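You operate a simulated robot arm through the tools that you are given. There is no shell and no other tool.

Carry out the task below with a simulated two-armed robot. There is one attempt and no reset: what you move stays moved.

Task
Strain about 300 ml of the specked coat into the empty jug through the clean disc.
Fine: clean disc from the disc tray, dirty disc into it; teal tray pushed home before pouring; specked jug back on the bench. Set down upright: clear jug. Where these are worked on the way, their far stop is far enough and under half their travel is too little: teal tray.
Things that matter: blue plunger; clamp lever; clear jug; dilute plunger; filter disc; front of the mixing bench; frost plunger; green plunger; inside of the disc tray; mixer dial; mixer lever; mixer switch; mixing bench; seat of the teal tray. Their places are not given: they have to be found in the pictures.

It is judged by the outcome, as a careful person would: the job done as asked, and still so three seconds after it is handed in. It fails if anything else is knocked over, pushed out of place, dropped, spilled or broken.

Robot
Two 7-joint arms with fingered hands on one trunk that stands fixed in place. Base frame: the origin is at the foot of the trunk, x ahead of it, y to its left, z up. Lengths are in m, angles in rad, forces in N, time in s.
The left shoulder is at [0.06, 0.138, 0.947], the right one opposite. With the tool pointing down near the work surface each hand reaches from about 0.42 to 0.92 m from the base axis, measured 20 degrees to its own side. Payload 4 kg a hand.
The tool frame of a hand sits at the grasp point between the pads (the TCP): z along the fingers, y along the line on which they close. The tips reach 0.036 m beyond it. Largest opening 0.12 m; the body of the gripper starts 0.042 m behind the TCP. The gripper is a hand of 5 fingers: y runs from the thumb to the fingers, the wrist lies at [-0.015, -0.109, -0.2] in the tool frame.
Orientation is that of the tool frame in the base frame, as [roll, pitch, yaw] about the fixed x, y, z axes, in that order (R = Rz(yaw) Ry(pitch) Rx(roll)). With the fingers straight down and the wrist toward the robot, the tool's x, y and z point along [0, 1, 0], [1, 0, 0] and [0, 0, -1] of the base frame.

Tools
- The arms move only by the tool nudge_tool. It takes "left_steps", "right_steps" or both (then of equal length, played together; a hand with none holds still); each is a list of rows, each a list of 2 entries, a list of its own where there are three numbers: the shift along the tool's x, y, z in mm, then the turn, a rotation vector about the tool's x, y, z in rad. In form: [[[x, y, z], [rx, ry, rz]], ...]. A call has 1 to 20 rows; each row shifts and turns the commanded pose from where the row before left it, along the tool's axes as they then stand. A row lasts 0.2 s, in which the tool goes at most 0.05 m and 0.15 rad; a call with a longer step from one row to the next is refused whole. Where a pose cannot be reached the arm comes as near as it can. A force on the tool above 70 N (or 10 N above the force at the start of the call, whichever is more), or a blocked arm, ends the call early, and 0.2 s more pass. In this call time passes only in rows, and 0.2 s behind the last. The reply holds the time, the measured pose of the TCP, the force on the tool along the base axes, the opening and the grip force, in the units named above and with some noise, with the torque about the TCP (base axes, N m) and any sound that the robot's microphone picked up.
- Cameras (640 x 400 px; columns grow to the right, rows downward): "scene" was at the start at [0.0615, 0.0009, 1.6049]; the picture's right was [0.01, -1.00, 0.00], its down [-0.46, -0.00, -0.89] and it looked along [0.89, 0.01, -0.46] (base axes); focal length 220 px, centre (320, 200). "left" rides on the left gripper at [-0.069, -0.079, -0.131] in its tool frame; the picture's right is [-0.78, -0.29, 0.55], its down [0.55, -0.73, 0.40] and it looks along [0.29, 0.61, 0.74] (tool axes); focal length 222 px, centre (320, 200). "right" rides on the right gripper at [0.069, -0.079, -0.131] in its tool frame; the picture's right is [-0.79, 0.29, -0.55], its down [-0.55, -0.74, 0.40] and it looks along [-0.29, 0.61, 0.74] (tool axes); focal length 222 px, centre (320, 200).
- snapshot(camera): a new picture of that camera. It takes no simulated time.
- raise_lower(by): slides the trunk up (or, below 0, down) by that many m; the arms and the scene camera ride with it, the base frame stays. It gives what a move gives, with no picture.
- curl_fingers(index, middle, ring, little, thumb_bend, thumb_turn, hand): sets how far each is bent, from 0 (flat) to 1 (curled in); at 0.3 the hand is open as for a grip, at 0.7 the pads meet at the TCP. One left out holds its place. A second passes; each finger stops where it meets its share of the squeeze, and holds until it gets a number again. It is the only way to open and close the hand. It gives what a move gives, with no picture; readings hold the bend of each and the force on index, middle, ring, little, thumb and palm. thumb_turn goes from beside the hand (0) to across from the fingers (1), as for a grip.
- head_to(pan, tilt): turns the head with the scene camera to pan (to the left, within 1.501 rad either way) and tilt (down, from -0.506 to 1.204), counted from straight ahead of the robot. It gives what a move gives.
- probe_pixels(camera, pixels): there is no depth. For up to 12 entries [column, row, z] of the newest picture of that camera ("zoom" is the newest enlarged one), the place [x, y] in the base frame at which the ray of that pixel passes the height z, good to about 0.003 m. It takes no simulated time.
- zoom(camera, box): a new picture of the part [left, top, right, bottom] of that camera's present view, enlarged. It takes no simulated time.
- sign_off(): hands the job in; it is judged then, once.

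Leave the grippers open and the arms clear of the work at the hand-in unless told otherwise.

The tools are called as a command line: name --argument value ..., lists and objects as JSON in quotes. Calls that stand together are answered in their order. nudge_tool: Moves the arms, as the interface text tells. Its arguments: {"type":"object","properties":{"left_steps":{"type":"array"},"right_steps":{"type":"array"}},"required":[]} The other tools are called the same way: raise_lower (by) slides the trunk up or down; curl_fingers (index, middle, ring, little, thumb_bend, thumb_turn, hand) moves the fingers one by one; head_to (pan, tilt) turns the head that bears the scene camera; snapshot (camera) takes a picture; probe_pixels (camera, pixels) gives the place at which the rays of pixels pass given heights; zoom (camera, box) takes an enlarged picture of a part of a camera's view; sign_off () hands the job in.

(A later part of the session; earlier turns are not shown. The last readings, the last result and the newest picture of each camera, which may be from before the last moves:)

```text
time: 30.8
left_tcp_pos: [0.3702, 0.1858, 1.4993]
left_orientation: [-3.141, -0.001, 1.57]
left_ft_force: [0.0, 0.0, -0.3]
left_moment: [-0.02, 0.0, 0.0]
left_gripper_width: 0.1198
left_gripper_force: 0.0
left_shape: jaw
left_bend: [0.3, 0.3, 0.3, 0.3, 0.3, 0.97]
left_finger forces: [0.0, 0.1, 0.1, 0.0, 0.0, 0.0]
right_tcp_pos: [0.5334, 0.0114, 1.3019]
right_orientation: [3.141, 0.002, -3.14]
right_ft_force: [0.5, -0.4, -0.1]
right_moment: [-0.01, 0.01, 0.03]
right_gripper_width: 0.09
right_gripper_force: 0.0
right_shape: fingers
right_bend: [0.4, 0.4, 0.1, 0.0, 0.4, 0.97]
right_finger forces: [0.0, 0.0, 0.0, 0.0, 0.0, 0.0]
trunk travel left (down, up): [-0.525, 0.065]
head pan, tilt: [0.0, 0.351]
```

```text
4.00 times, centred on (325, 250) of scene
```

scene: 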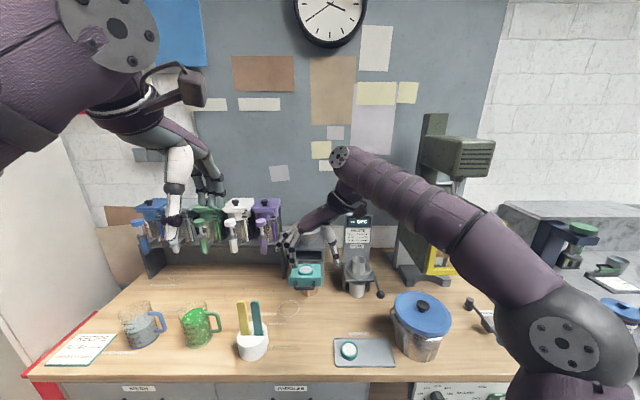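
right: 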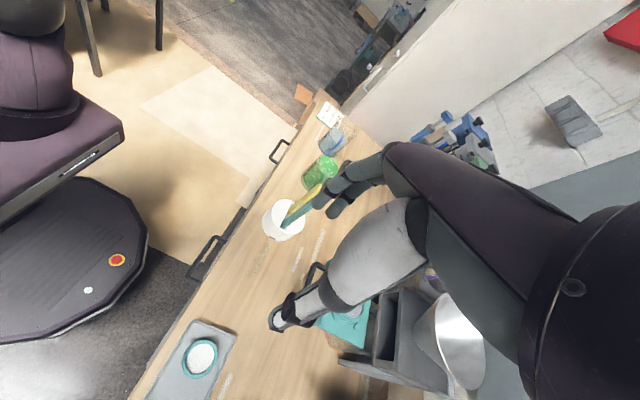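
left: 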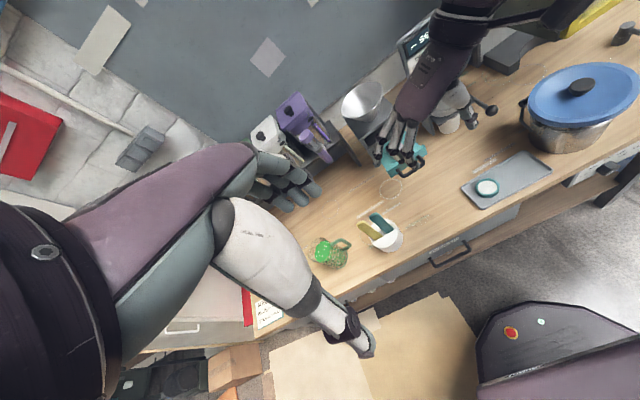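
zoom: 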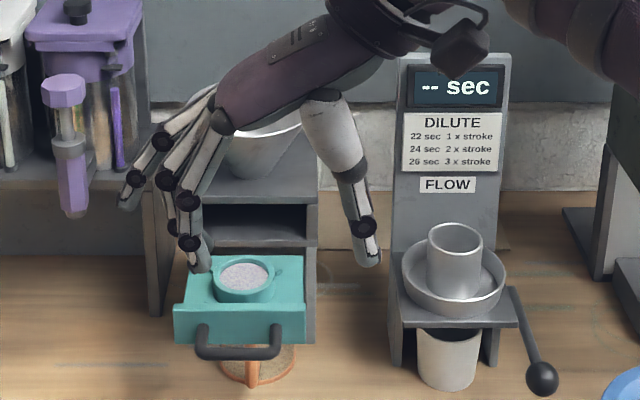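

Index and middle (bent) stand opposite the thumb; the third finger is stretched out. I bring ring and little to 0.3 so they don't stick out, and move to a hover over the dirty disc (TCP about 0.7115, 0.0515, z 1.22).

curl_fingers --hand "right" --ring 0.3 --little 0.3

nudge_tool --right_steps '[[[-35.6, 8, 10], [0, 0, 0]], [[-35.6, 8, 10], [0, 0, 0]], [[-35.6, 8, 15], [0, 0, 0]], [[-35.6, 8, 20], [0, 0, 0]], [[-35.6, 8, 27], [0, 0, 0]]]'

zoom --camera "scene" --box '[270, 200, 370, 290]'

zoom --camera "left" --box '[340, 60, 460, 180]'

snapshot --camera "right"

```text
time: 31.8
left_tcp_pos: [0.3699, 0.1851, 1.4987]
left_orientation: [3.141, 0.0, 1.571]
left_ft_force: [-0.2, -0.2, 0.4]
left_moment: [0.01, 0.04, -0.01]
left_gripper_width: 0.12
left_gripper_force: 0.1
left_shape: jaw
left_bend: [0.3, 0.3, 0.3, 0.3, 0.3, 0.97]
left_finger forces: [0.0, 0.0, 0.0, 0.0, 0.0, 0.0]
right_tcp_pos: [0.5324, 0.0088, 1.3014]
right_orientation: [-3.141, 0.0, -3.141]
right_ft_force: [-0.2, 1.1, -0.4]
right_moment: [0.0, -0.02, -0.02]
right_gripper_width: 0.0902
right_gripper_force: 0.1
right_shape: fingers
right_bend: [0.4, 0.4, 0.3, 0.3, 0.4, 0.97]
right_finger forces: [0.1, 0.0, 0.1, 0.0, 0.1, 0.0]
trunk travel left (down, up): [-0.525, 0.065]
head pan, tilt: [0.0, 0.351]
```

```text
time: 33.0
left_tcp_pos: [0.3698, 0.1861, 1.4993]
left_orientation: [3.141, 0.0, 1.571]
left_ft_force: [0.7, 0.0, -0.8]
left_moment: [0.01, 0.04, 0.0]
left_gripper_width: 0.1199
left_gripper_force: 0.0
left_shape: jaw
left_bend: [0.3, 0.3, 0.3, 0.3, 0.3, 0.97]
left_finger forces: [0.1, 0.0, 0.1, 0.0, 0.0, 0.0]
right_tcp_pos: [0.6801, 0.0409, 1.2182]
right_orientation: [-3.138, 0.0, 3.139]
right_ft_force: [0.2, 0.0, -0.3]
right_moment: [-0.02, 0.01, 0.0]
right_gripper_width: 0.0901
right_gripper_force: 0.1
right_shape: fingers
right_bend: [0.4, 0.4, 0.3, 0.3, 0.4, 0.97]
right_finger forces: [0.1, 0.0, 0.1, 0.0, 0.0, 0.0]
right hand out of reach, approached as far as the arm can: row 4, 5
trunk travel left (down, up): [-0.525, 0.065]
head pan, tilt: [0.0, 0.351]
```

```text
4.44 times, centred on (320, 245) of scene
```

zoom: 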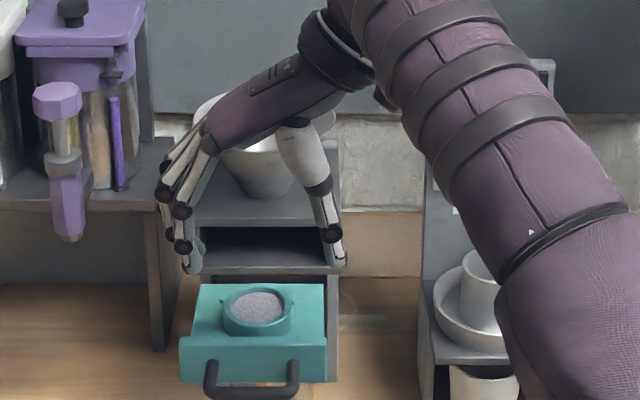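

```text
3.33 times, centred on (400, 120) of left
```

zoom: 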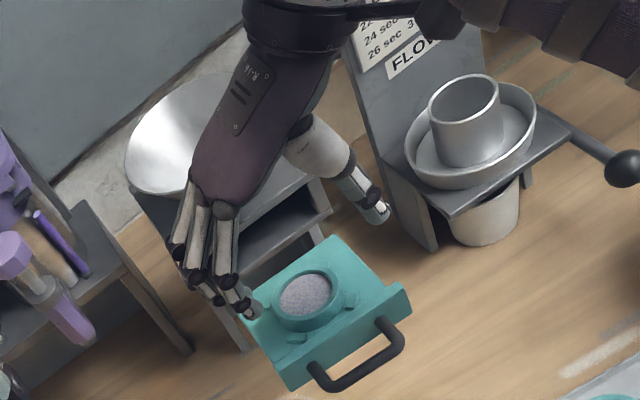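

```text
taken
```

right: 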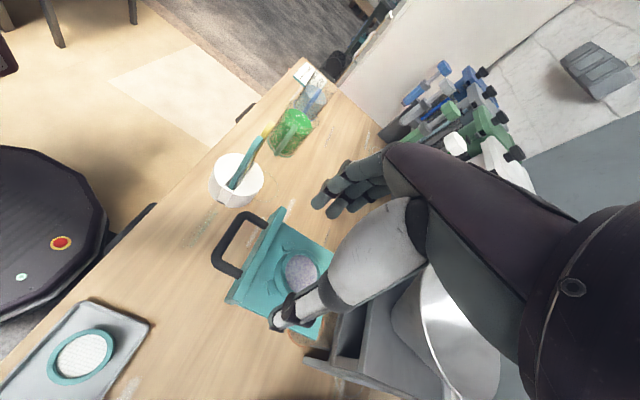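

The hand ran out of reach at x 0.68 at this height. Raising the trunk 60 mm brings the shoulder closer to the work height and gives reach.

raise_lower --by 0.06

snapshot --camera "scene"

```text
time: 34.0
left_tcp_pos: [0.3694, 0.1875, 1.5586]
left_orientation: [3.141, 0.0, 1.571]
left_ft_force: [-0.2, 0.4, 0.8]
left_moment: [-0.01, 0.01, -0.03]
left_gripper_width: 0.1195
left_gripper_force: 0.1
left_shape: jaw
left_bend: [0.3, 0.3, 0.3, 0.3, 0.3, 0.97]
left_finger forces: [0.0, 0.0, 0.0, 0.0, 0.1, 0.0]
right_tcp_pos: [0.6791, 0.0419, 1.2775]
right_orientation: [-3.14, -0.001, 3.139]
right_ft_force: [0.0, 0.0, 0.3]
right_moment: [-0.02, -0.05, 0.02]
right_gripper_width: 0.0899
right_gripper_force: 0.1
right_shape: fingers
right_bend: [0.4, 0.4, 0.3, 0.3, 0.4, 0.97]
right_finger forces: [0.0, 0.0, 0.1, 0.1, 0.1, 0.1]
trunk travel left (down, up): [-0.585, 0.005]
head pan, tilt: [0.0, 0.351]
```

```text
taken
```

scene: 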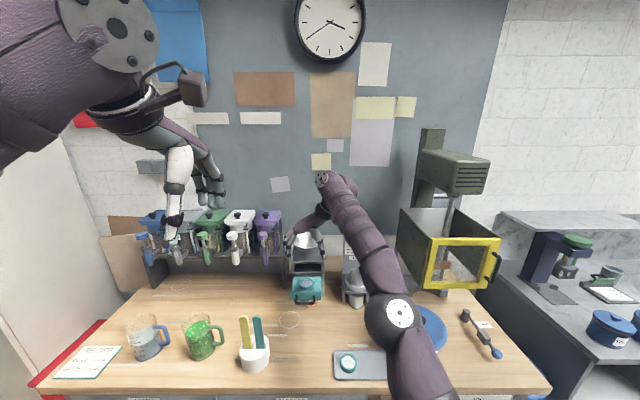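

nudge_tool --right_steps '[[[0, 0, 20], [0, 0, 0]], [[0, 0, 20], [0, 0, 0]], [[0, 0, 15], [0, 0, 0]]]'

```text
time: 34.8
left_tcp_pos: [0.3673, 0.1869, 1.5584]
left_orientation: [3.141, 0.0, 1.57]
left_ft_force: [-0.5, 0.1, -0.9]
left_moment: [0.02, 0.0, 0.04]
left_gripper_width: 0.1196
left_gripper_force: 0.1
left_shape: jaw
left_bend: [0.3, 0.3, 0.3, 0.3, 0.3, 0.97]
left_finger forces: [0.1, 0.1, 0.0, 0.0, 0.0, 0.1]
right_tcp_pos: [0.6793, 0.0432, 1.2226]
right_orientation: [3.141, -0.001, 3.14]
right_ft_force: [-0.6, -0.2, 0.9]
right_moment: [0.0, -0.03, 0.02]
right_gripper_width: 0.0898
right_gripper_force: 0.0
right_shape: fingers
right_bend: [0.4, 0.4, 0.3, 0.3, 0.4, 0.97]
right_finger forces: [0.1, 0.0, 0.0, 0.1, 0.0, 0.0]
trunk travel left (down, up): [-0.585, 0.005]
head pan, tilt: [0.0, 0.351]
```

Now I shift to over the disc: 32 mm forward, 8 mm left, 22 mm down.

nudge_tool --right_steps '[[[-16, 4, 11], [0, 0, 0]], [[-16, 4, 11], [0, 0, 0]]]'

zoom --camera "scene" --box '[270, 230, 350, 310]'

zoom --camera "left" --box '[330, 80, 450, 200]'

zoom --camera "right" --box '[200, 150, 400, 350]'

```text
time: 35.4
left_tcp_pos: [0.3697, 0.1874, 1.5594]
left_orientation: [-3.141, -0.001, 1.571]
left_ft_force: [-0.6, -1.1, 0.3]
left_moment: [0.0, 0.01, -0.02]
left_gripper_width: 0.1198
left_gripper_force: 0.0
left_shape: jaw
left_bend: [0.3, 0.3, 0.3, 0.3, 0.3, 0.97]
left_finger forces: [0.1, 0.0, 0.0, 0.0, 0.0, 0.0]
right_tcp_pos: [0.7051, 0.0514, 1.2043]
right_orientation: [-3.138, 0.002, -3.132]
right_ft_force: [0.1, 0.2, -1.0]
right_moment: [0.0, 0.01, 0.0]
right_gripper_width: 0.0898
right_gripper_force: 0.1
right_shape: fingers
right_bend: [0.4, 0.4, 0.3, 0.3, 0.4, 0.97]
right_finger forces: [0.0, 0.1, 0.0, 0.0, 0.2, 0.1]
right hand out of reach, approached as far as the arm can: row 2
trunk travel left (down, up): [-0.585, 0.005]
head pan, tilt: [0.0, 0.351]
```

```text
5.00 times, centred on (310, 270) of scene
```

zoom: 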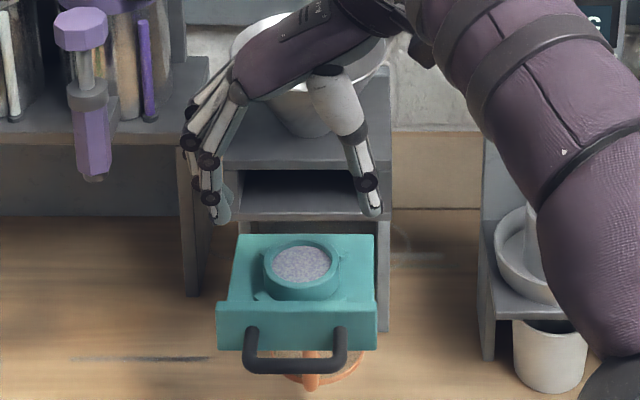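

```text
3.33 times, centred on (390, 140) of left
```

zoom: 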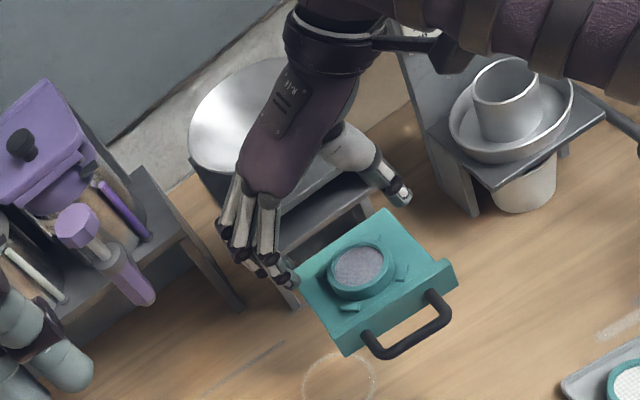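

```text
2.00 times, centred on (300, 250) of right
```

zoom: 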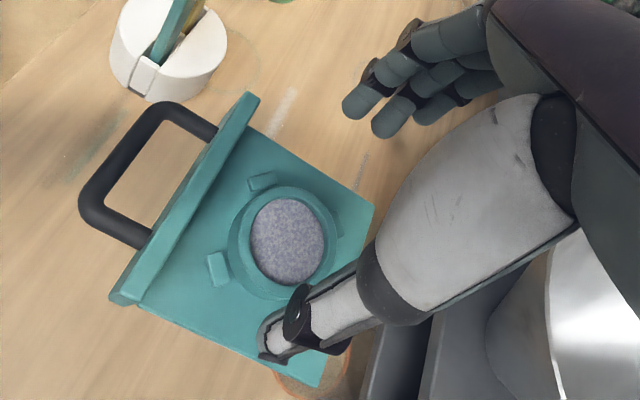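

At this height the reach limit is x 0.705; lower down it improves. I descend 39 mm with the small remaining forward shift, staying with finger tips just above the disc top.

nudge_tool --right_steps '[[[-2, 0, 14], [0, 0, 0]], [[-2, 0, 14], [0, 0, 0]], [[-2.5, 0, 11], [0, 0, 0]]]'

zoom --camera "scene" --box '[280, 240, 340, 300]'

zoom --camera "left" --box '[340, 90, 440, 190]'

zoom --camera "right" --box '[200, 150, 400, 350]'

```text
time: 36.2
left_tcp_pos: [0.3701, 0.1862, 1.5578]
left_orientation: [-3.141, 0.0, 1.57]
left_ft_force: [0.4, -0.3, 0.4]
left_moment: [-0.03, 0.02, -0.01]
left_gripper_width: 0.12
left_gripper_force: 0.0
left_shape: jaw
left_bend: [0.3, 0.3, 0.3, 0.3, 0.3, 0.97]
left_finger forces: [0.0, 0.1, 0.0, 0.0, 0.0, 0.1]
right_tcp_pos: [0.7182, 0.049, 1.161]
right_orientation: [3.141, 0.0, 3.141]
right_ft_force: [0.4, -0.6, 0.5]
right_moment: [0.01, 0.0, 0.02]
right_gripper_width: 0.0894
right_gripper_force: 0.1
right_shape: fingers
right_bend: [0.4, 0.4, 0.3, 0.3, 0.4, 0.97]
right_finger forces: [0.0, 0.0, 0.1, 0.0, 0.0, 0.0]
trunk travel left (down, up): [-0.585, 0.005]
head pan, tilt: [0.0, 0.351]
```

```text
6.67 times, centred on (310, 270) of scene
```

zoom: 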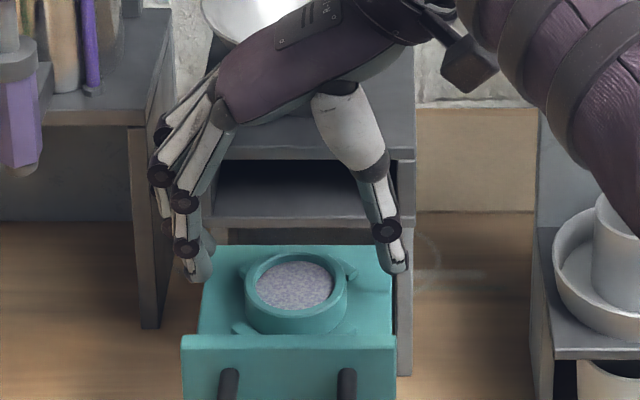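

```text
4.00 times, centred on (390, 140) of left
```

zoom: 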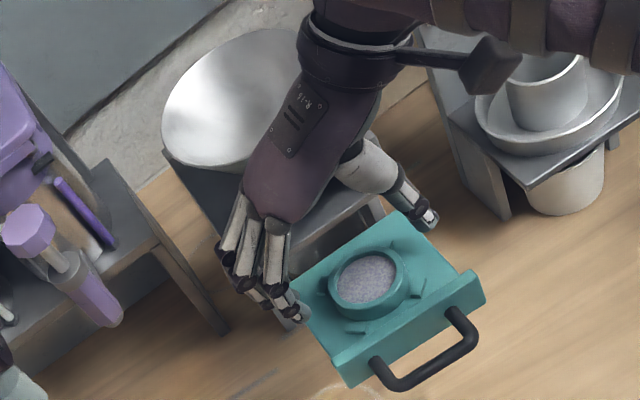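

```text
2.00 times, centred on (300, 250) of right
```

zoom: 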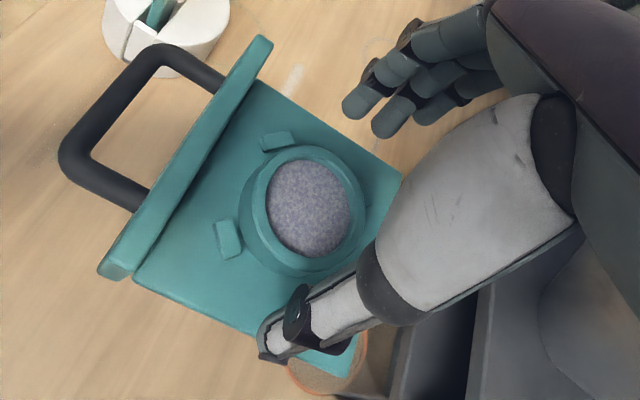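

probe_pixels --camera "zoom" --pixels '[[275, 345, 1.125], [262, 335, 1.125], [362, 100, 1.125], [350, 105, 1.125], [390, 125, 1.125], [430, 112, 1.125], [303, 210, 1.126], [240, 205, 1.126], [367, 205, 1.126], [308, 147, 1.126], [300, 275, 1.126]]'

```text
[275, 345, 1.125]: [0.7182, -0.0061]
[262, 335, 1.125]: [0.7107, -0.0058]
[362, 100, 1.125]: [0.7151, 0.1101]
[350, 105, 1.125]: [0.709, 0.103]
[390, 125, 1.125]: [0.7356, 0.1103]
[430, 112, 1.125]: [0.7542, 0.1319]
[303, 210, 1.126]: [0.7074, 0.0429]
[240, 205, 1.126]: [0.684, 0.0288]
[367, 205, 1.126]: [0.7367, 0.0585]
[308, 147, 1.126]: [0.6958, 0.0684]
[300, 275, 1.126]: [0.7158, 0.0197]
```

zoom --camera "scene" --box '[285, 255, 335, 295]'

```text
10.00 times, centred on (310, 275) of scene
```

zoom: 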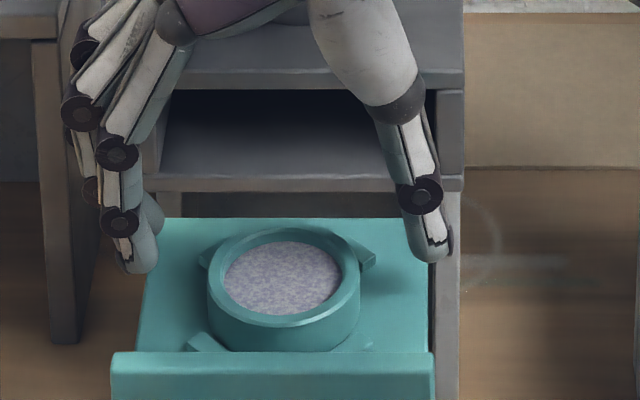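

probe_pixels --camera "zoom" --pixels '[[283.5, 276, 1.126], [207, 275, 1.126], [360, 275, 1.126], [283, 228, 1.126], [283, 325, 1.126], [140, 262, 1.14], [140, 262, 1.13], [430, 250, 1.14], [430, 250, 1.13], [205, 258, 1.11], [365, 258, 1.11], [205, 340, 1.11]]'

```text
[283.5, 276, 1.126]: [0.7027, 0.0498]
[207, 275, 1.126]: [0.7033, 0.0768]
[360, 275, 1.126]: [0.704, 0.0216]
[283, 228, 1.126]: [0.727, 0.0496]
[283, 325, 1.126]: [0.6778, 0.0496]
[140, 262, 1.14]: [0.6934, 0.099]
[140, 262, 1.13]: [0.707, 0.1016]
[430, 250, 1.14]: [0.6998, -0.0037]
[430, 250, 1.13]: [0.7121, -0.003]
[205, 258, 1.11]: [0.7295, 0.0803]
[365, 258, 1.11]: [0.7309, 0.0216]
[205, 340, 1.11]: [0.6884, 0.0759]
```

The disc centre reads (0.703, 0.0496) again. I shift the hand 14.5 mm toward the robot so the TCP lies over the disc centre and lower 11 mm (tips just above the lugs).

nudge_tool --right_steps '[[[14.5, 0.5, 0], [0, 0, 0]], [[0, 0, 11], [0, 0, 0]]]'

zoom --camera "scene" --box '[285, 255, 335, 295]'

zoom --camera "right" --box '[220, 150, 380, 350]'

```text
time: 36.8
left_tcp_pos: [0.3707, 0.1861, 1.5585]
left_orientation: [3.141, -0.002, 1.572]
left_ft_force: [-0.7, -0.5, 0.5]
left_moment: [0.0, 0.02, 0.01]
left_gripper_width: 0.1202
left_gripper_force: 0.1
left_shape: jaw
left_bend: [0.3, 0.3, 0.3, 0.3, 0.3, 0.97]
left_finger forces: [0.0, 0.0, 0.0, 0.0, 0.0, 0.0]
right_tcp_pos: [0.7046, 0.0504, 1.1485]
right_orientation: [3.142, -0.002, 3.14]
right_ft_force: [0.1, 0.4, -0.3]
right_moment: [0.02, 0.0, 0.0]
right_gripper_width: 0.0902
right_gripper_force: 0.0
right_shape: fingers
right_bend: [0.4, 0.4, 0.3, 0.3, 0.4, 0.97]
right_finger forces: [0.0, 0.0, 0.0, 0.1, 0.0, 0.0]
trunk travel left (down, up): [-0.585, 0.005]
head pan, tilt: [0.0, 0.351]
```

```text
10.00 times, centred on (310, 275) of scene
```

zoom: 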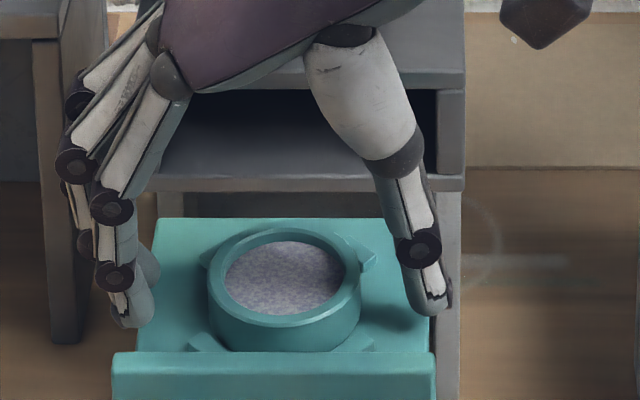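

```text
2.00 times, centred on (300, 250) of right
```

zoom: 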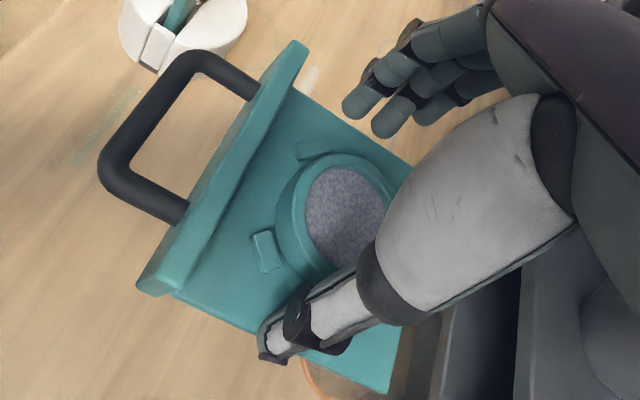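

Index and thumb straddle the disc. I close index, middle and thumb slowly to 0.5 first.

curl_fingers --hand "right" --index 0.5 --middle 0.5 --thumb_bend 0.5

zoom --camera "scene" --box '[285, 255, 335, 295]'

zoom --camera "right" --box '[220, 150, 380, 350]'

zoom --camera "left" --box '[350, 110, 430, 190]'

```text
time: 37.8
left_tcp_pos: [0.3681, 0.1864, 1.558]
left_orientation: [3.14, -0.001, 1.569]
left_ft_force: [-0.2, -0.7, 0.3]
left_moment: [0.03, -0.01, 0.01]
left_gripper_width: 0.1195
left_gripper_force: 0.0
left_shape: jaw
left_bend: [0.3, 0.3, 0.3, 0.3, 0.3, 0.97]
left_finger forces: [0.0, 0.0, 0.0, 0.0, 0.0, 0.0]
right_tcp_pos: [0.7027, 0.0497, 1.1485]
right_orientation: [3.141, 0.0, 3.141]
right_ft_force: [0.4, -0.1, 0.6]
right_moment: [-0.02, 0.01, 0.01]
right_gripper_width: 0.0605
right_gripper_force: 0.0
right_shape: fingers
right_bend: [0.5, 0.5, 0.3, 0.3, 0.5, 0.97]
right_finger forces: [0.0, 0.0, 0.0, 0.0, 0.1, 0.0]
trunk travel left (down, up): [-0.585, 0.005]
head pan, tilt: [0.0, 0.351]
```

```text
10.00 times, centred on (310, 275) of scene
```

zoom: 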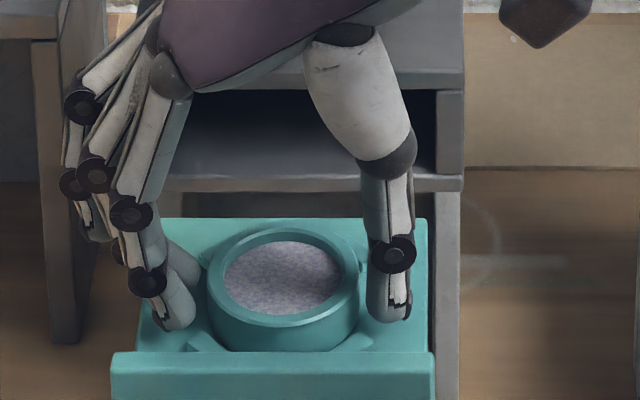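

```text
2.00 times, centred on (300, 250) of right
```

zoom: 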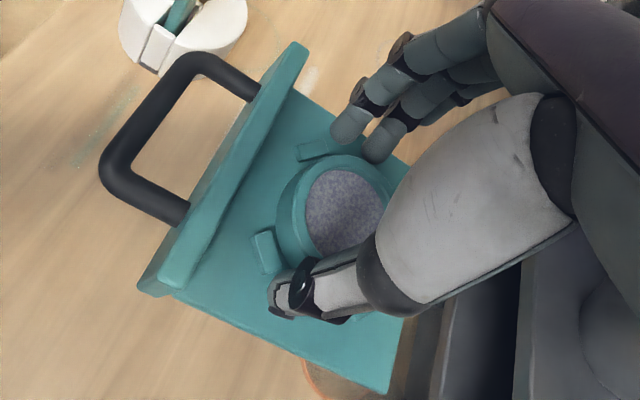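

```text
5.00 times, centred on (390, 150) of left
```

zoom: 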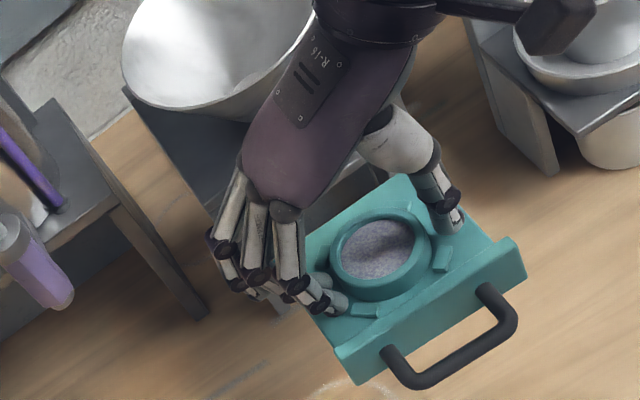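

Good: index front-left, middle back-left, thumb right. I close further to 0.56.

curl_fingers --hand "right" --index 0.56 --middle 0.56 --thumb_bend 0.56

zoom --camera "scene" --box '[285, 255, 335, 295]'

zoom --camera "right" --box '[220, 150, 380, 350]'

```text
time: 38.8
left_tcp_pos: [0.3681, 0.1862, 1.5587]
left_orientation: [-3.141, -0.001, 1.571]
left_ft_force: [-0.5, 0.1, -0.1]
left_moment: [-0.02, -0.01, 0.0]
left_gripper_width: 0.1195
left_gripper_force: 0.1
left_shape: jaw
left_bend: [0.3, 0.3, 0.3, 0.3, 0.3, 0.97]
left_finger forces: [0.0, 0.0, 0.0, 0.1, 0.0, 0.0]
right_tcp_pos: [0.7029, 0.0503, 1.1504]
right_orientation: [-3.14, 0.0, 3.139]
right_ft_force: [-0.3, 0.2, 0.4]
right_moment: [0.03, 0.02, 0.01]
right_gripper_width: 0.0458
right_gripper_force: 2.4
right_shape: fingers
right_bend: [0.56, 0.54, 0.3, 0.3, 0.54, 0.97]
right_finger forces: [0.3, 2.2, 0.1, 0.0, 2.2, 0.1]
trunk travel left (down, up): [-0.585, 0.005]
head pan, tilt: [0.0, 0.351]
```

```text
10.00 times, centred on (310, 275) of scene
```

zoom: 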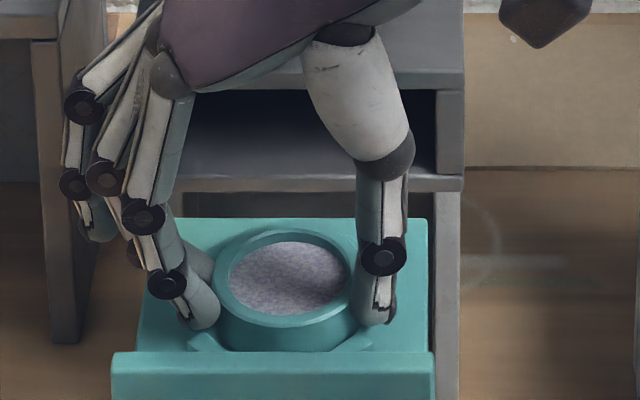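

```text
2.00 times, centred on (300, 250) of right
```

zoom: 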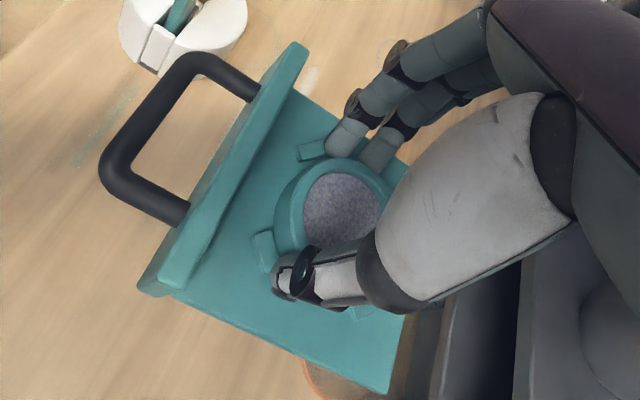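

Contact on all three (0.3, 2.2, 2.2 N). I firm up the grip a bit.

curl_fingers --hand "right" --index 0.62 --middle 0.59 --thumb_bend 0.6

zoom --camera "scene" --box '[285, 255, 335, 295]'

zoom --camera "right" --box '[220, 150, 380, 350]'

```text
time: 39.8
left_tcp_pos: [0.3699, 0.1858, 1.5574]
left_orientation: [-3.141, 0.001, 1.571]
left_ft_force: [0.2, -0.4, -0.1]
left_moment: [-0.02, -0.03, 0.0]
left_gripper_width: 0.1196
left_gripper_force: 0.0
left_shape: jaw
left_bend: [0.3, 0.3, 0.3, 0.3, 0.3, 0.97]
left_finger forces: [0.0, 0.1, 0.0, 0.0, 0.0, 0.1]
right_tcp_pos: [0.7036, 0.0501, 1.1494]
right_orientation: [-3.141, 0.0, 3.14]
right_ft_force: [1.4, 0.0, 0.5]
right_moment: [0.03, 0.01, -0.02]
right_gripper_width: 0.0428
right_gripper_force: 6.8
right_shape: fingers
right_bend: [0.59, 0.56, 0.3, 0.3, 0.55, 0.97]
right_finger forces: [2.7, 3.6, 0.0, 0.0, 6.5, 0.0]
trunk travel left (down, up): [-0.585, 0.005]
head pan, tilt: [0.0, 0.351]
```

```text
10.00 times, centred on (310, 275) of scene
```

zoom: 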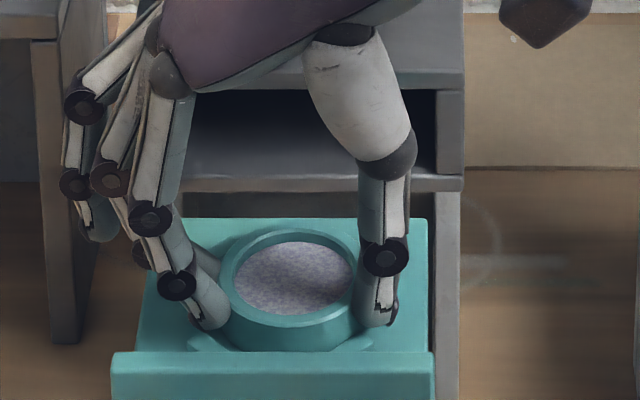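

```text
2.00 times, centred on (300, 250) of right
```

zoom: 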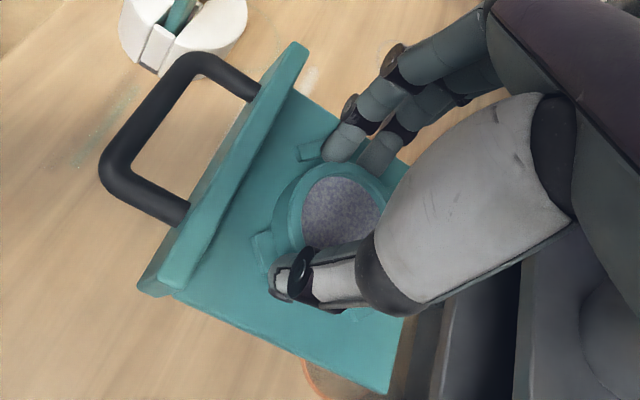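

Balanced grip (2.7 + 3.6 N against 6.5 N). I lift 24 mm gently and check that the disc comes along.

nudge_tool --right_steps '[[[0, 0, -6], [0, 0, 0]], [[0, 0, -8], [0, 0, 0]], [[0, 0, -10], [0, 0, 0]]]'

zoom --camera "scene" --box '[285, 250, 335, 290]'

zoom --camera "right" --box '[220, 150, 380, 350]'

```text
time: 40.6
left_tcp_pos: [0.3689, 0.1851, 1.5579]
left_orientation: [-3.141, 0.0, 1.572]
left_ft_force: [0.4, 0.3, 0.2]
left_moment: [0.03, 0.02, -0.04]
left_gripper_width: 0.12
left_gripper_force: 0.2
left_shape: jaw
left_bend: [0.3, 0.3, 0.3, 0.3, 0.3, 0.97]
left_finger forces: [0.1, 0.0, 0.0, 0.0, 0.1, 0.0]
right_tcp_pos: [0.7028, 0.0496, 1.1751]
right_orientation: [3.141, 0.0, -3.141]
right_ft_force: [-0.4, 0.5, 0.5]
right_moment: [-0.02, -0.03, 0.03]
right_gripper_width: 0.0424
right_gripper_force: 6.8
right_shape: fingers
right_bend: [0.59, 0.56, 0.3, 0.3, 0.55, 0.97]
right_finger forces: [2.8, 3.5, 0.0, 0.0, 6.5, 0.0]
trunk travel left (down, up): [-0.585, 0.005]
head pan, tilt: [0.0, 0.351]
```

```text
10.00 times, centred on (310, 270) of scene
```

zoom: 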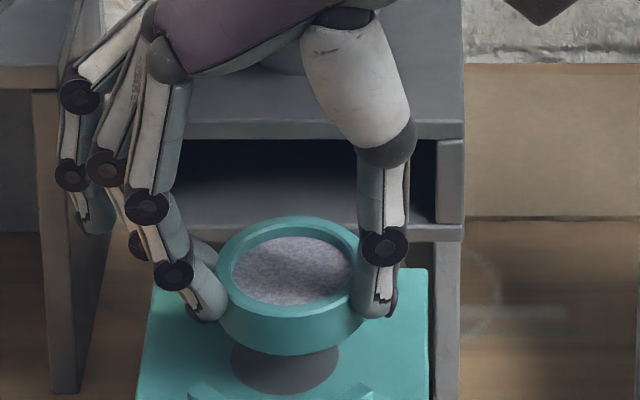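

```text
2.00 times, centred on (300, 250) of right
```

zoom: 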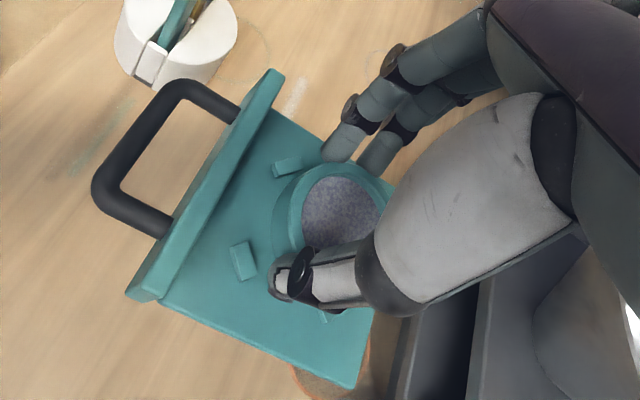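

The dirty disc is lifted level, with a round opening in the deck beneath it. I carry it back and up, away from the drawer, toward (0.60, 0.0, 1.25).

nudge_tool --right_steps '[[[10, -2, -20], [0, 0, 0]], [[25, -12, -20], [0, 0, 0]], [[25, -12, -15], [0, 0, 0]], [[25, -12, -10], [0, 0, 0]], [[18, -12, -10], [0, 0, 0]]]'

snapshot --camera "scene"

snapshot --camera "right"

```text
time: 41.8
left_tcp_pos: [0.3686, 0.1859, 1.5578]
left_orientation: [3.141, 0.0, 1.57]
left_ft_force: [1.1, -0.5, 0.5]
left_moment: [-0.01, 0.0, 0.0]
left_gripper_width: 0.1197
left_gripper_force: 0.0
left_shape: jaw
left_bend: [0.3, 0.3, 0.3, 0.3, 0.3, 0.97]
left_finger forces: [0.0, 0.0, 0.0, 0.1, 0.1, 0.1]
right_tcp_pos: [0.5967, -0.0022, 1.2486]
right_orientation: [3.141, -0.001, 3.139]
right_ft_force: [-0.1, -0.6, -0.9]
right_moment: [-0.04, -0.02, -0.02]
right_gripper_width: 0.0424
right_gripper_force: 5.8
right_shape: fingers
right_bend: [0.59, 0.56, 0.3, 0.3, 0.55, 0.97]
right_finger forces: [2.7, 3.4, 0.1, 0.0, 6.6, 0.0]
trunk travel left (down, up): [-0.585, 0.005]
head pan, tilt: [0.0, 0.351]
```

```text
taken
```

scene: 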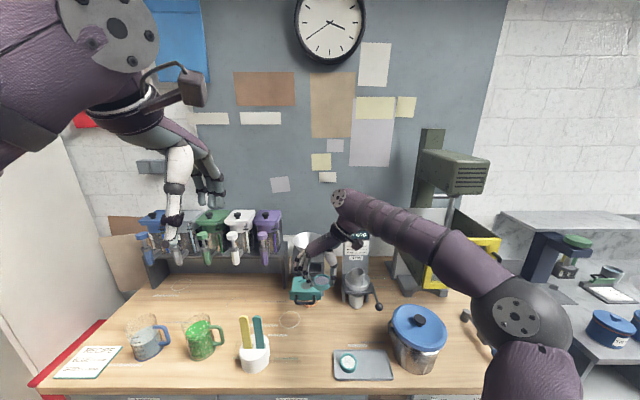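

```text
taken
```

right: 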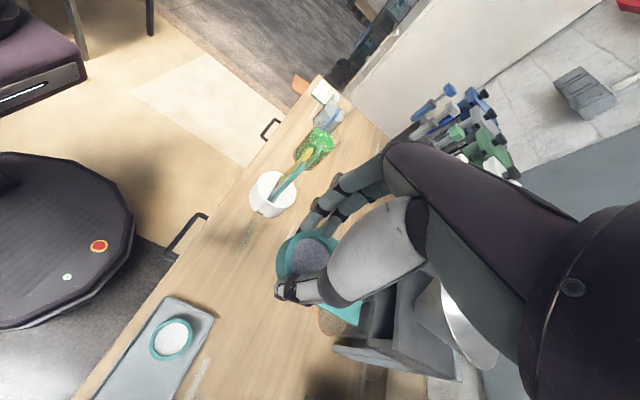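

head_to --pan -0.1 --tilt 0.62

zoom --camera "scene" --box '[300, 210, 460, 330]'

```text
time: 42.6
left_tcp_pos: [0.369, 0.1855, 1.5577]
left_orientation: [3.141, 0.0, 1.572]
left_ft_force: [-0.3, -0.1, -0.4]
left_moment: [-0.02, -0.01, -0.03]
left_gripper_width: 0.1202
left_gripper_force: 0.1
left_shape: jaw
left_bend: [0.3, 0.3, 0.3, 0.3, 0.3, 0.97]
left_finger forces: [0.1, 0.0, 0.1, 0.0, 0.0, 0.0]
right_tcp_pos: [0.5993, -0.0016, 1.2494]
right_orientation: [3.14, 0.0, 3.14]
right_ft_force: [0.3, -0.1, 0.2]
right_moment: [0.03, 0.01, -0.02]
right_gripper_width: 0.0425
right_gripper_force: 6.7
right_shape: fingers
right_bend: [0.59, 0.56, 0.3, 0.3, 0.55, 0.97]
right_finger forces: [2.7, 3.4, 0.0, 0.0, 6.5, 0.0]
trunk travel left (down, up): [-0.585, 0.005]
head pan, tilt: [-0.099, 0.62]
```

```text
3.33 times, centred on (380, 270) of scene
```

zoom: 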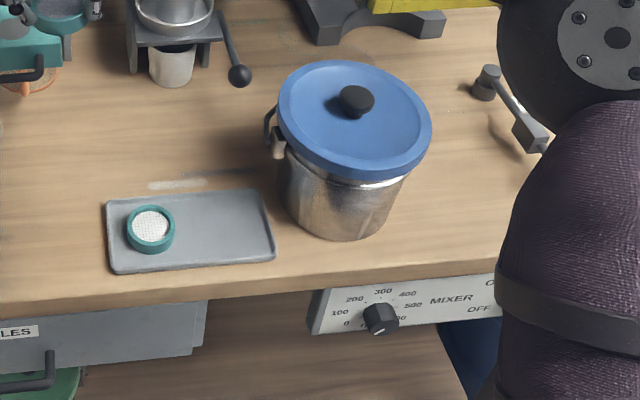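

probe_pixels --camera "zoom" --pixels '[[345, 241, 0.9], [283, 205, 0.9], [403, 195, 0.9], [278, 120, 1.05], [278, 120, 1.08], [432, 130, 1.05], [352, 178, 1.05], [268, 130, 1.03], [275, 155, 1.0], [151, 225, 0.918], [107, 200, 0.906], [275, 255, 0.906]]'

zoom --camera "scene" --box '[320, 260, 370, 300]'

```text
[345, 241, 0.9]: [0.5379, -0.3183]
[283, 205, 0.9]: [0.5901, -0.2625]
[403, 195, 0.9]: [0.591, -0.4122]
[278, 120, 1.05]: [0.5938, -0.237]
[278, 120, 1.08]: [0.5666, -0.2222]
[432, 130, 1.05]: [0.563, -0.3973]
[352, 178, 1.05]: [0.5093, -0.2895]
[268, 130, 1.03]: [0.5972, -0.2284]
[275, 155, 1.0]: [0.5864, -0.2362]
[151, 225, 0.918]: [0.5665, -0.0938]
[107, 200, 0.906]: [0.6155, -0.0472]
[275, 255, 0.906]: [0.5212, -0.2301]
```

```text
10.00 times, centred on (345, 280) of scene
```

zoom: 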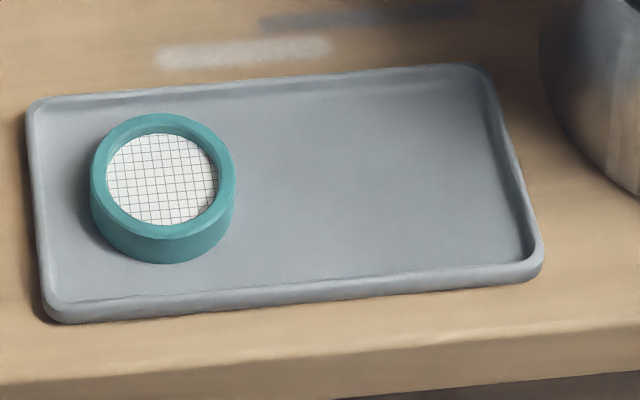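

The pot's near handle is at about y −0.228, so I'll set the dirty disc on the tray at about (0.567, −0.160) with the wrist toward the robot. First I yaw the hand back in place while carrying the disc.

nudge_tool --right_steps '[[[0, 0, 0], [0, 0, 0.1428]], [[0, 0, 0], [0, 0, 0.1428]], [[0, 0, 0], [0, 0, 0.1428]], [[0, 0, 0], [0, 0, 0.1428]], [[0, 0, 0], [0, 0, 0.1428]], [[0, 0, 0], [0, 0, 0.1428]], [[0, 0, 0], [0, 0, 0.1428]], [[0, 0, 0], [0, 0, 0.1428]], [[0, 0, 0], [0, 0, 0.1428]], [[0, 0, 0], [0, 0, 0.1428]], [[0, 0, 0], [0, 0, 0.1428]]]'

snapshot --camera "scene"

snapshot --camera "right"

```text
time: 45.0
left_tcp_pos: [0.3688, 0.1867, 1.5591]
left_orientation: [3.141, 0.0, 1.57]
left_ft_force: [-0.2, 0.3, 0.4]
left_moment: [-0.01, 0.0, 0.0]
left_gripper_width: 0.1196
left_gripper_force: 0.0
left_shape: jaw
left_bend: [0.3, 0.3, 0.3, 0.3, 0.3, 0.97]
left_finger forces: [0.0, 0.0, 0.1, 0.1, 0.1, 0.0]
right_tcp_pos: [0.6002, 0.0001, 1.2501]
right_orientation: [-3.14, 0.0, 1.568]
right_ft_force: [-0.4, -0.4, -0.7]
right_moment: [-0.01, 0.03, -0.01]
right_gripper_width: 0.0422
right_gripper_force: 6.3
right_shape: fingers
right_bend: [0.59, 0.56, 0.3, 0.3, 0.55, 0.97]
right_finger forces: [2.6, 3.6, 0.0, 0.0, 6.3, 0.1]
trunk travel left (down, up): [-0.585, 0.005]
head pan, tilt: [-0.099, 0.62]
```

```text
taken
```

scene: 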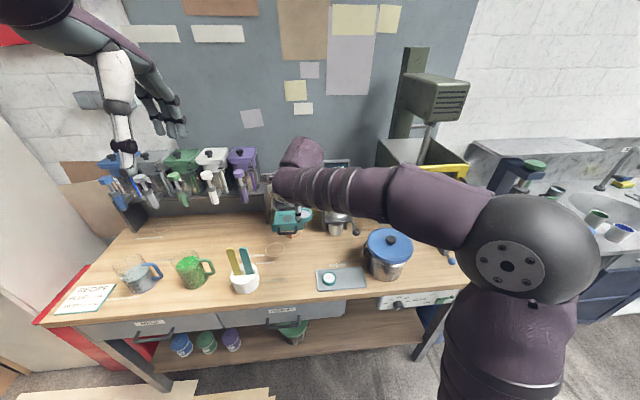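

```text
taken
```

right: 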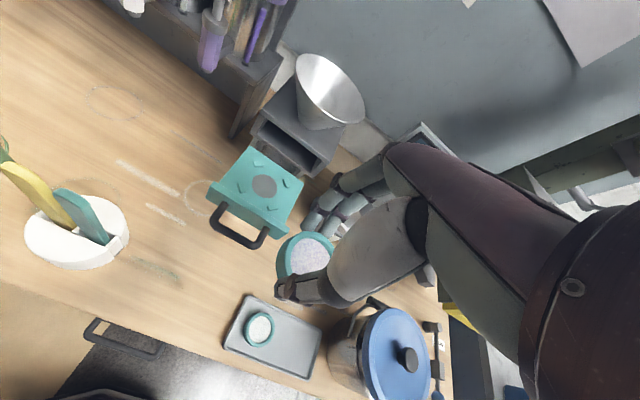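

The disc is still held (2.6/3.6/6.3 N). I move over the free part of the tray to about (0.567, −0.160, 1.02).

nudge_tool --right_steps '[[[-22.9, -4.7, 25], [0, 0, 0]], [[-22.9, -4.7, 25], [0, 0, 0]], [[-22.9, -4.7, 35], [0, 0, 0]], [[-22.9, -4.7, 35], [0, 0, 0]], [[-22.9, -4.7, 35], [0, 0, 0]], [[-22.9, -4.7, 35], [0, 0, 0]], [[-22.9, -4.7, 35], [0, 0, 0]]]'

snapshot --camera "scene"

snapshot --camera "right"

snapshot --camera "left"

```text
time: 46.6
left_tcp_pos: [0.3695, 0.1854, 1.5583]
left_orientation: [3.142, -0.002, 1.571]
left_ft_force: [-0.2, -0.3, 0.0]
left_moment: [0.04, 0.06, 0.01]
left_gripper_width: 0.1197
left_gripper_force: 0.0
left_shape: jaw
left_bend: [0.3, 0.3, 0.3, 0.3, 0.3, 0.97]
left_finger forces: [0.0, 0.0, 0.0, 0.1, 0.0, 0.0]
right_tcp_pos: [0.5671, -0.1605, 1.0233]
right_orientation: [-3.141, -0.002, 1.572]
right_ft_force: [0.2, 0.8, 0.4]
right_moment: [0.07, 0.0, 0.05]
right_gripper_width: 0.0415
right_gripper_force: 6.4
right_shape: fingers
right_bend: [0.59, 0.56, 0.3, 0.3, 0.56, 0.97]
right_finger forces: [2.5, 3.2, 0.1, 0.1, 6.1, 0.1]
trunk travel left (down, up): [-0.585, 0.005]
head pan, tilt: [-0.099, 0.62]
```

```text
taken
```

scene: 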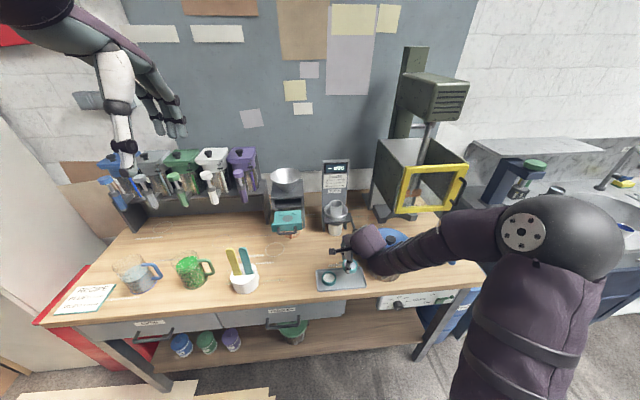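

```text
taken
```

right: 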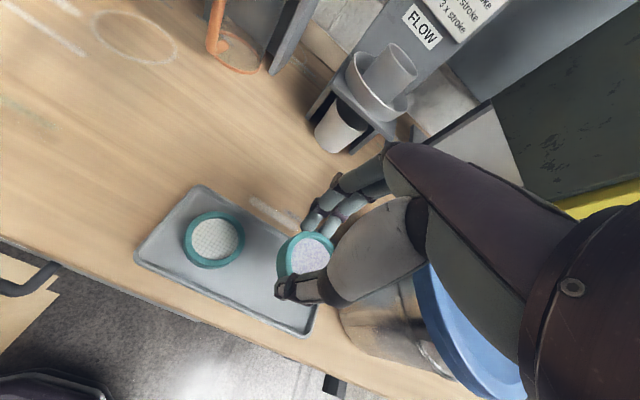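

```text
taken
```

left: 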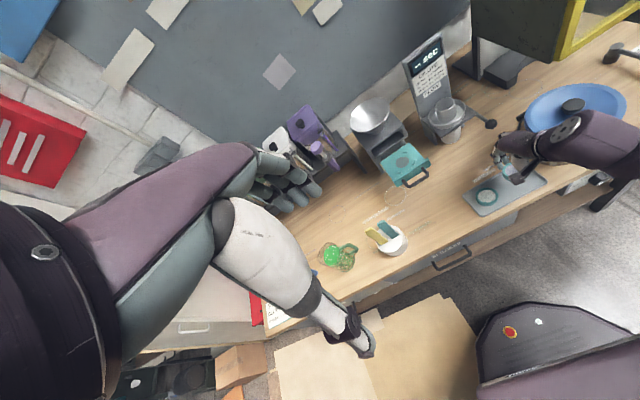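

zoom --camera "left" --box '[440, 70, 640, 230]'

zoom --camera "scene" --box '[300, 210, 440, 310]'

```text
2.50 times, centred on (540, 150) of left
```

zoom: 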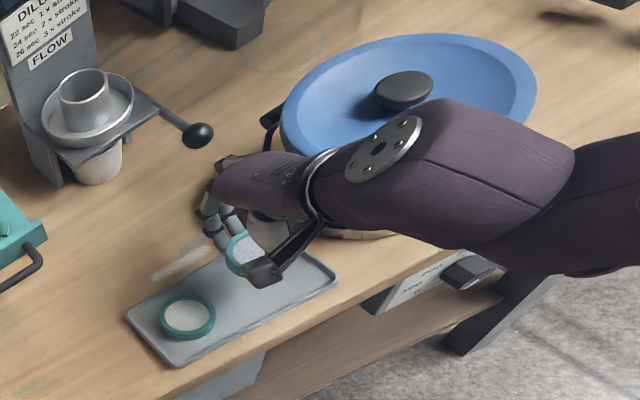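

```text
4.00 times, centred on (370, 260) of scene
```

zoom: 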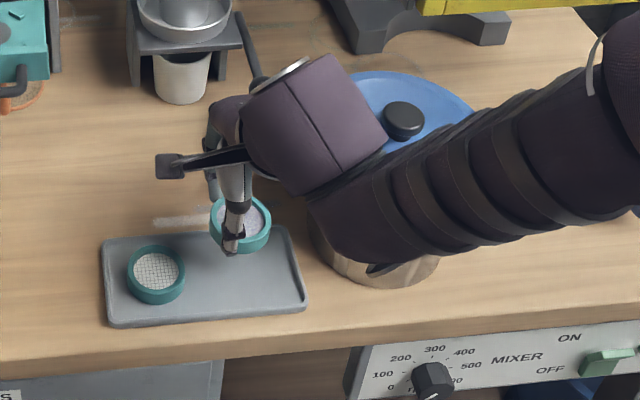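

The forearm passes on the robot side of the pot with space. I descend 68 mm to just above the tray floor.

nudge_tool --right_steps '[[[2, 0, 17], [0, 0, 0]], [[0, 0, 17], [0, 0, 0]], [[0, 0, 17], [0, 0, 0]], [[0, 0, 15], [0, 0, 0]]]'

zoom --camera "right" --box '[120, 150, 420, 350]'

zoom --camera "scene" --box '[310, 220, 410, 310]'

zoom --camera "left" --box '[440, 90, 600, 220]'

```text
time: 47.6
left_tcp_pos: [0.3699, 0.1848, 1.5588]
left_orientation: [3.141, 0.0, 1.57]
left_ft_force: [0.0, -0.2, -0.2]
left_moment: [-0.02, 0.0, -0.01]
left_gripper_width: 0.1198
left_gripper_force: 0.2
left_shape: jaw
left_bend: [0.3, 0.3, 0.3, 0.3, 0.3, 0.97]
left_finger forces: [0.1, 0.1, 0.1, 0.0, 0.1, 0.0]
right_tcp_pos: [0.5683, -0.1588, 0.9584]
right_orientation: [3.14, -0.001, 1.567]
right_ft_force: [-0.2, 0.2, -0.1]
right_moment: [0.05, -0.01, 0.01]
right_gripper_width: 0.0419
right_gripper_force: 5.4
right_shape: fingers
right_bend: [0.59, 0.56, 0.3, 0.3, 0.56, 0.97]
right_finger forces: [2.4, 3.3, 0.0, 0.0, 6.1, 0.0]
trunk travel left (down, up): [-0.585, 0.005]
head pan, tilt: [-0.099, 0.62]
```

```text
2.00 times, centred on (270, 250) of right
```

zoom: 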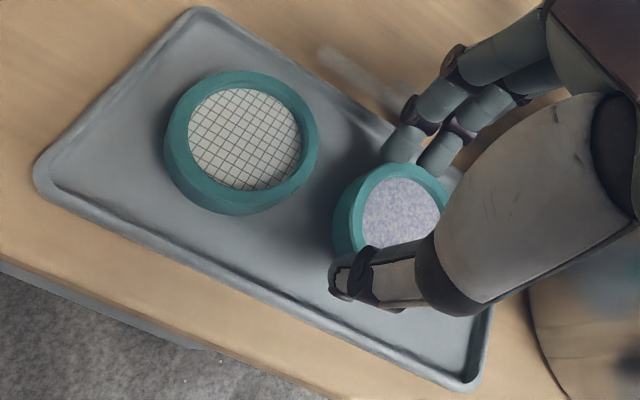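

```text
4.44 times, centred on (360, 265) of scene
```

zoom: 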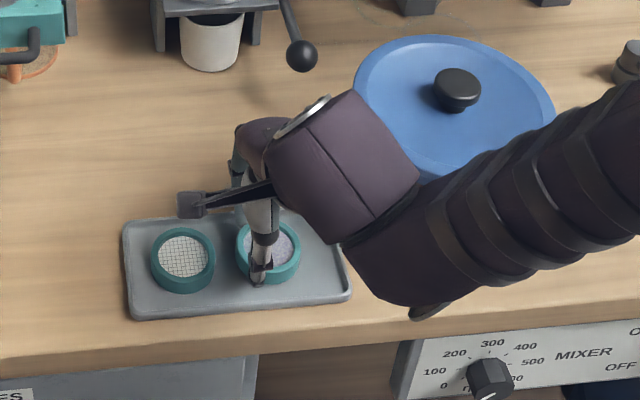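

```text
3.08 times, centred on (520, 155) of left
```

zoom: 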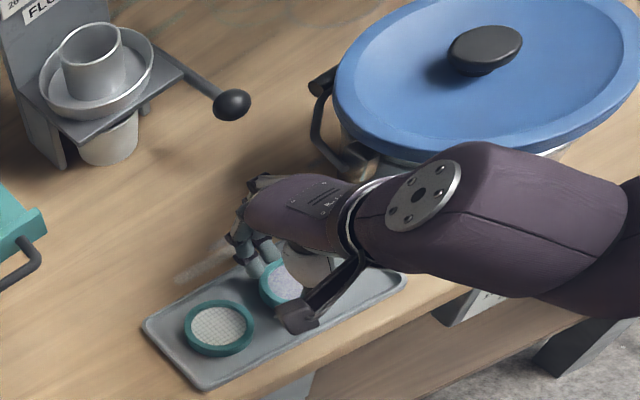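

The disc is about 12–15 mm above the tray floor. I lower in small steps, watching the force.

nudge_tool --right_steps '[[[0, 0, 4], [0, 0, 0]], [[0, 0, 3], [0, 0, 0]], [[0, 0, 3], [0, 0, 0]]]'

zoom --camera "right" --box '[120, 150, 420, 350]'

```text
time: 48.4
left_tcp_pos: [0.3676, 0.1857, 1.5588]
left_orientation: [3.141, 0.0, 1.571]
left_ft_force: [1.7, 0.4, 0.1]
left_moment: [-0.01, 0.01, -0.04]
left_gripper_width: 0.1197
left_gripper_force: 0.1
left_shape: jaw
left_bend: [0.3, 0.3, 0.3, 0.3, 0.3, 0.97]
left_finger forces: [0.1, 0.1, 0.0, 0.0, 0.1, 0.1]
right_tcp_pos: [0.568, -0.1566, 0.9493]
right_orientation: [3.141, -0.001, 1.571]
right_ft_force: [-0.5, 1.4, 7.5]
right_moment: [0.07, 0.07, 0.03]
right_gripper_width: 0.0404
right_gripper_force: 6.3
right_shape: fingers
right_bend: [0.6, 0.56, 0.3, 0.3, 0.56, 0.97]
right_finger forces: [2.6, 3.6, 0.0, 0.0, 6.5, 0.1]
trunk travel left (down, up): [-0.585, 0.005]
head pan, tilt: [-0.099, 0.62]
```

```text
2.00 times, centred on (270, 250) of right
```

zoom: 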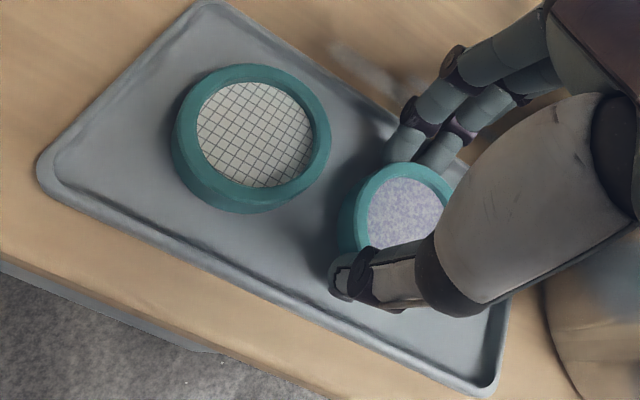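

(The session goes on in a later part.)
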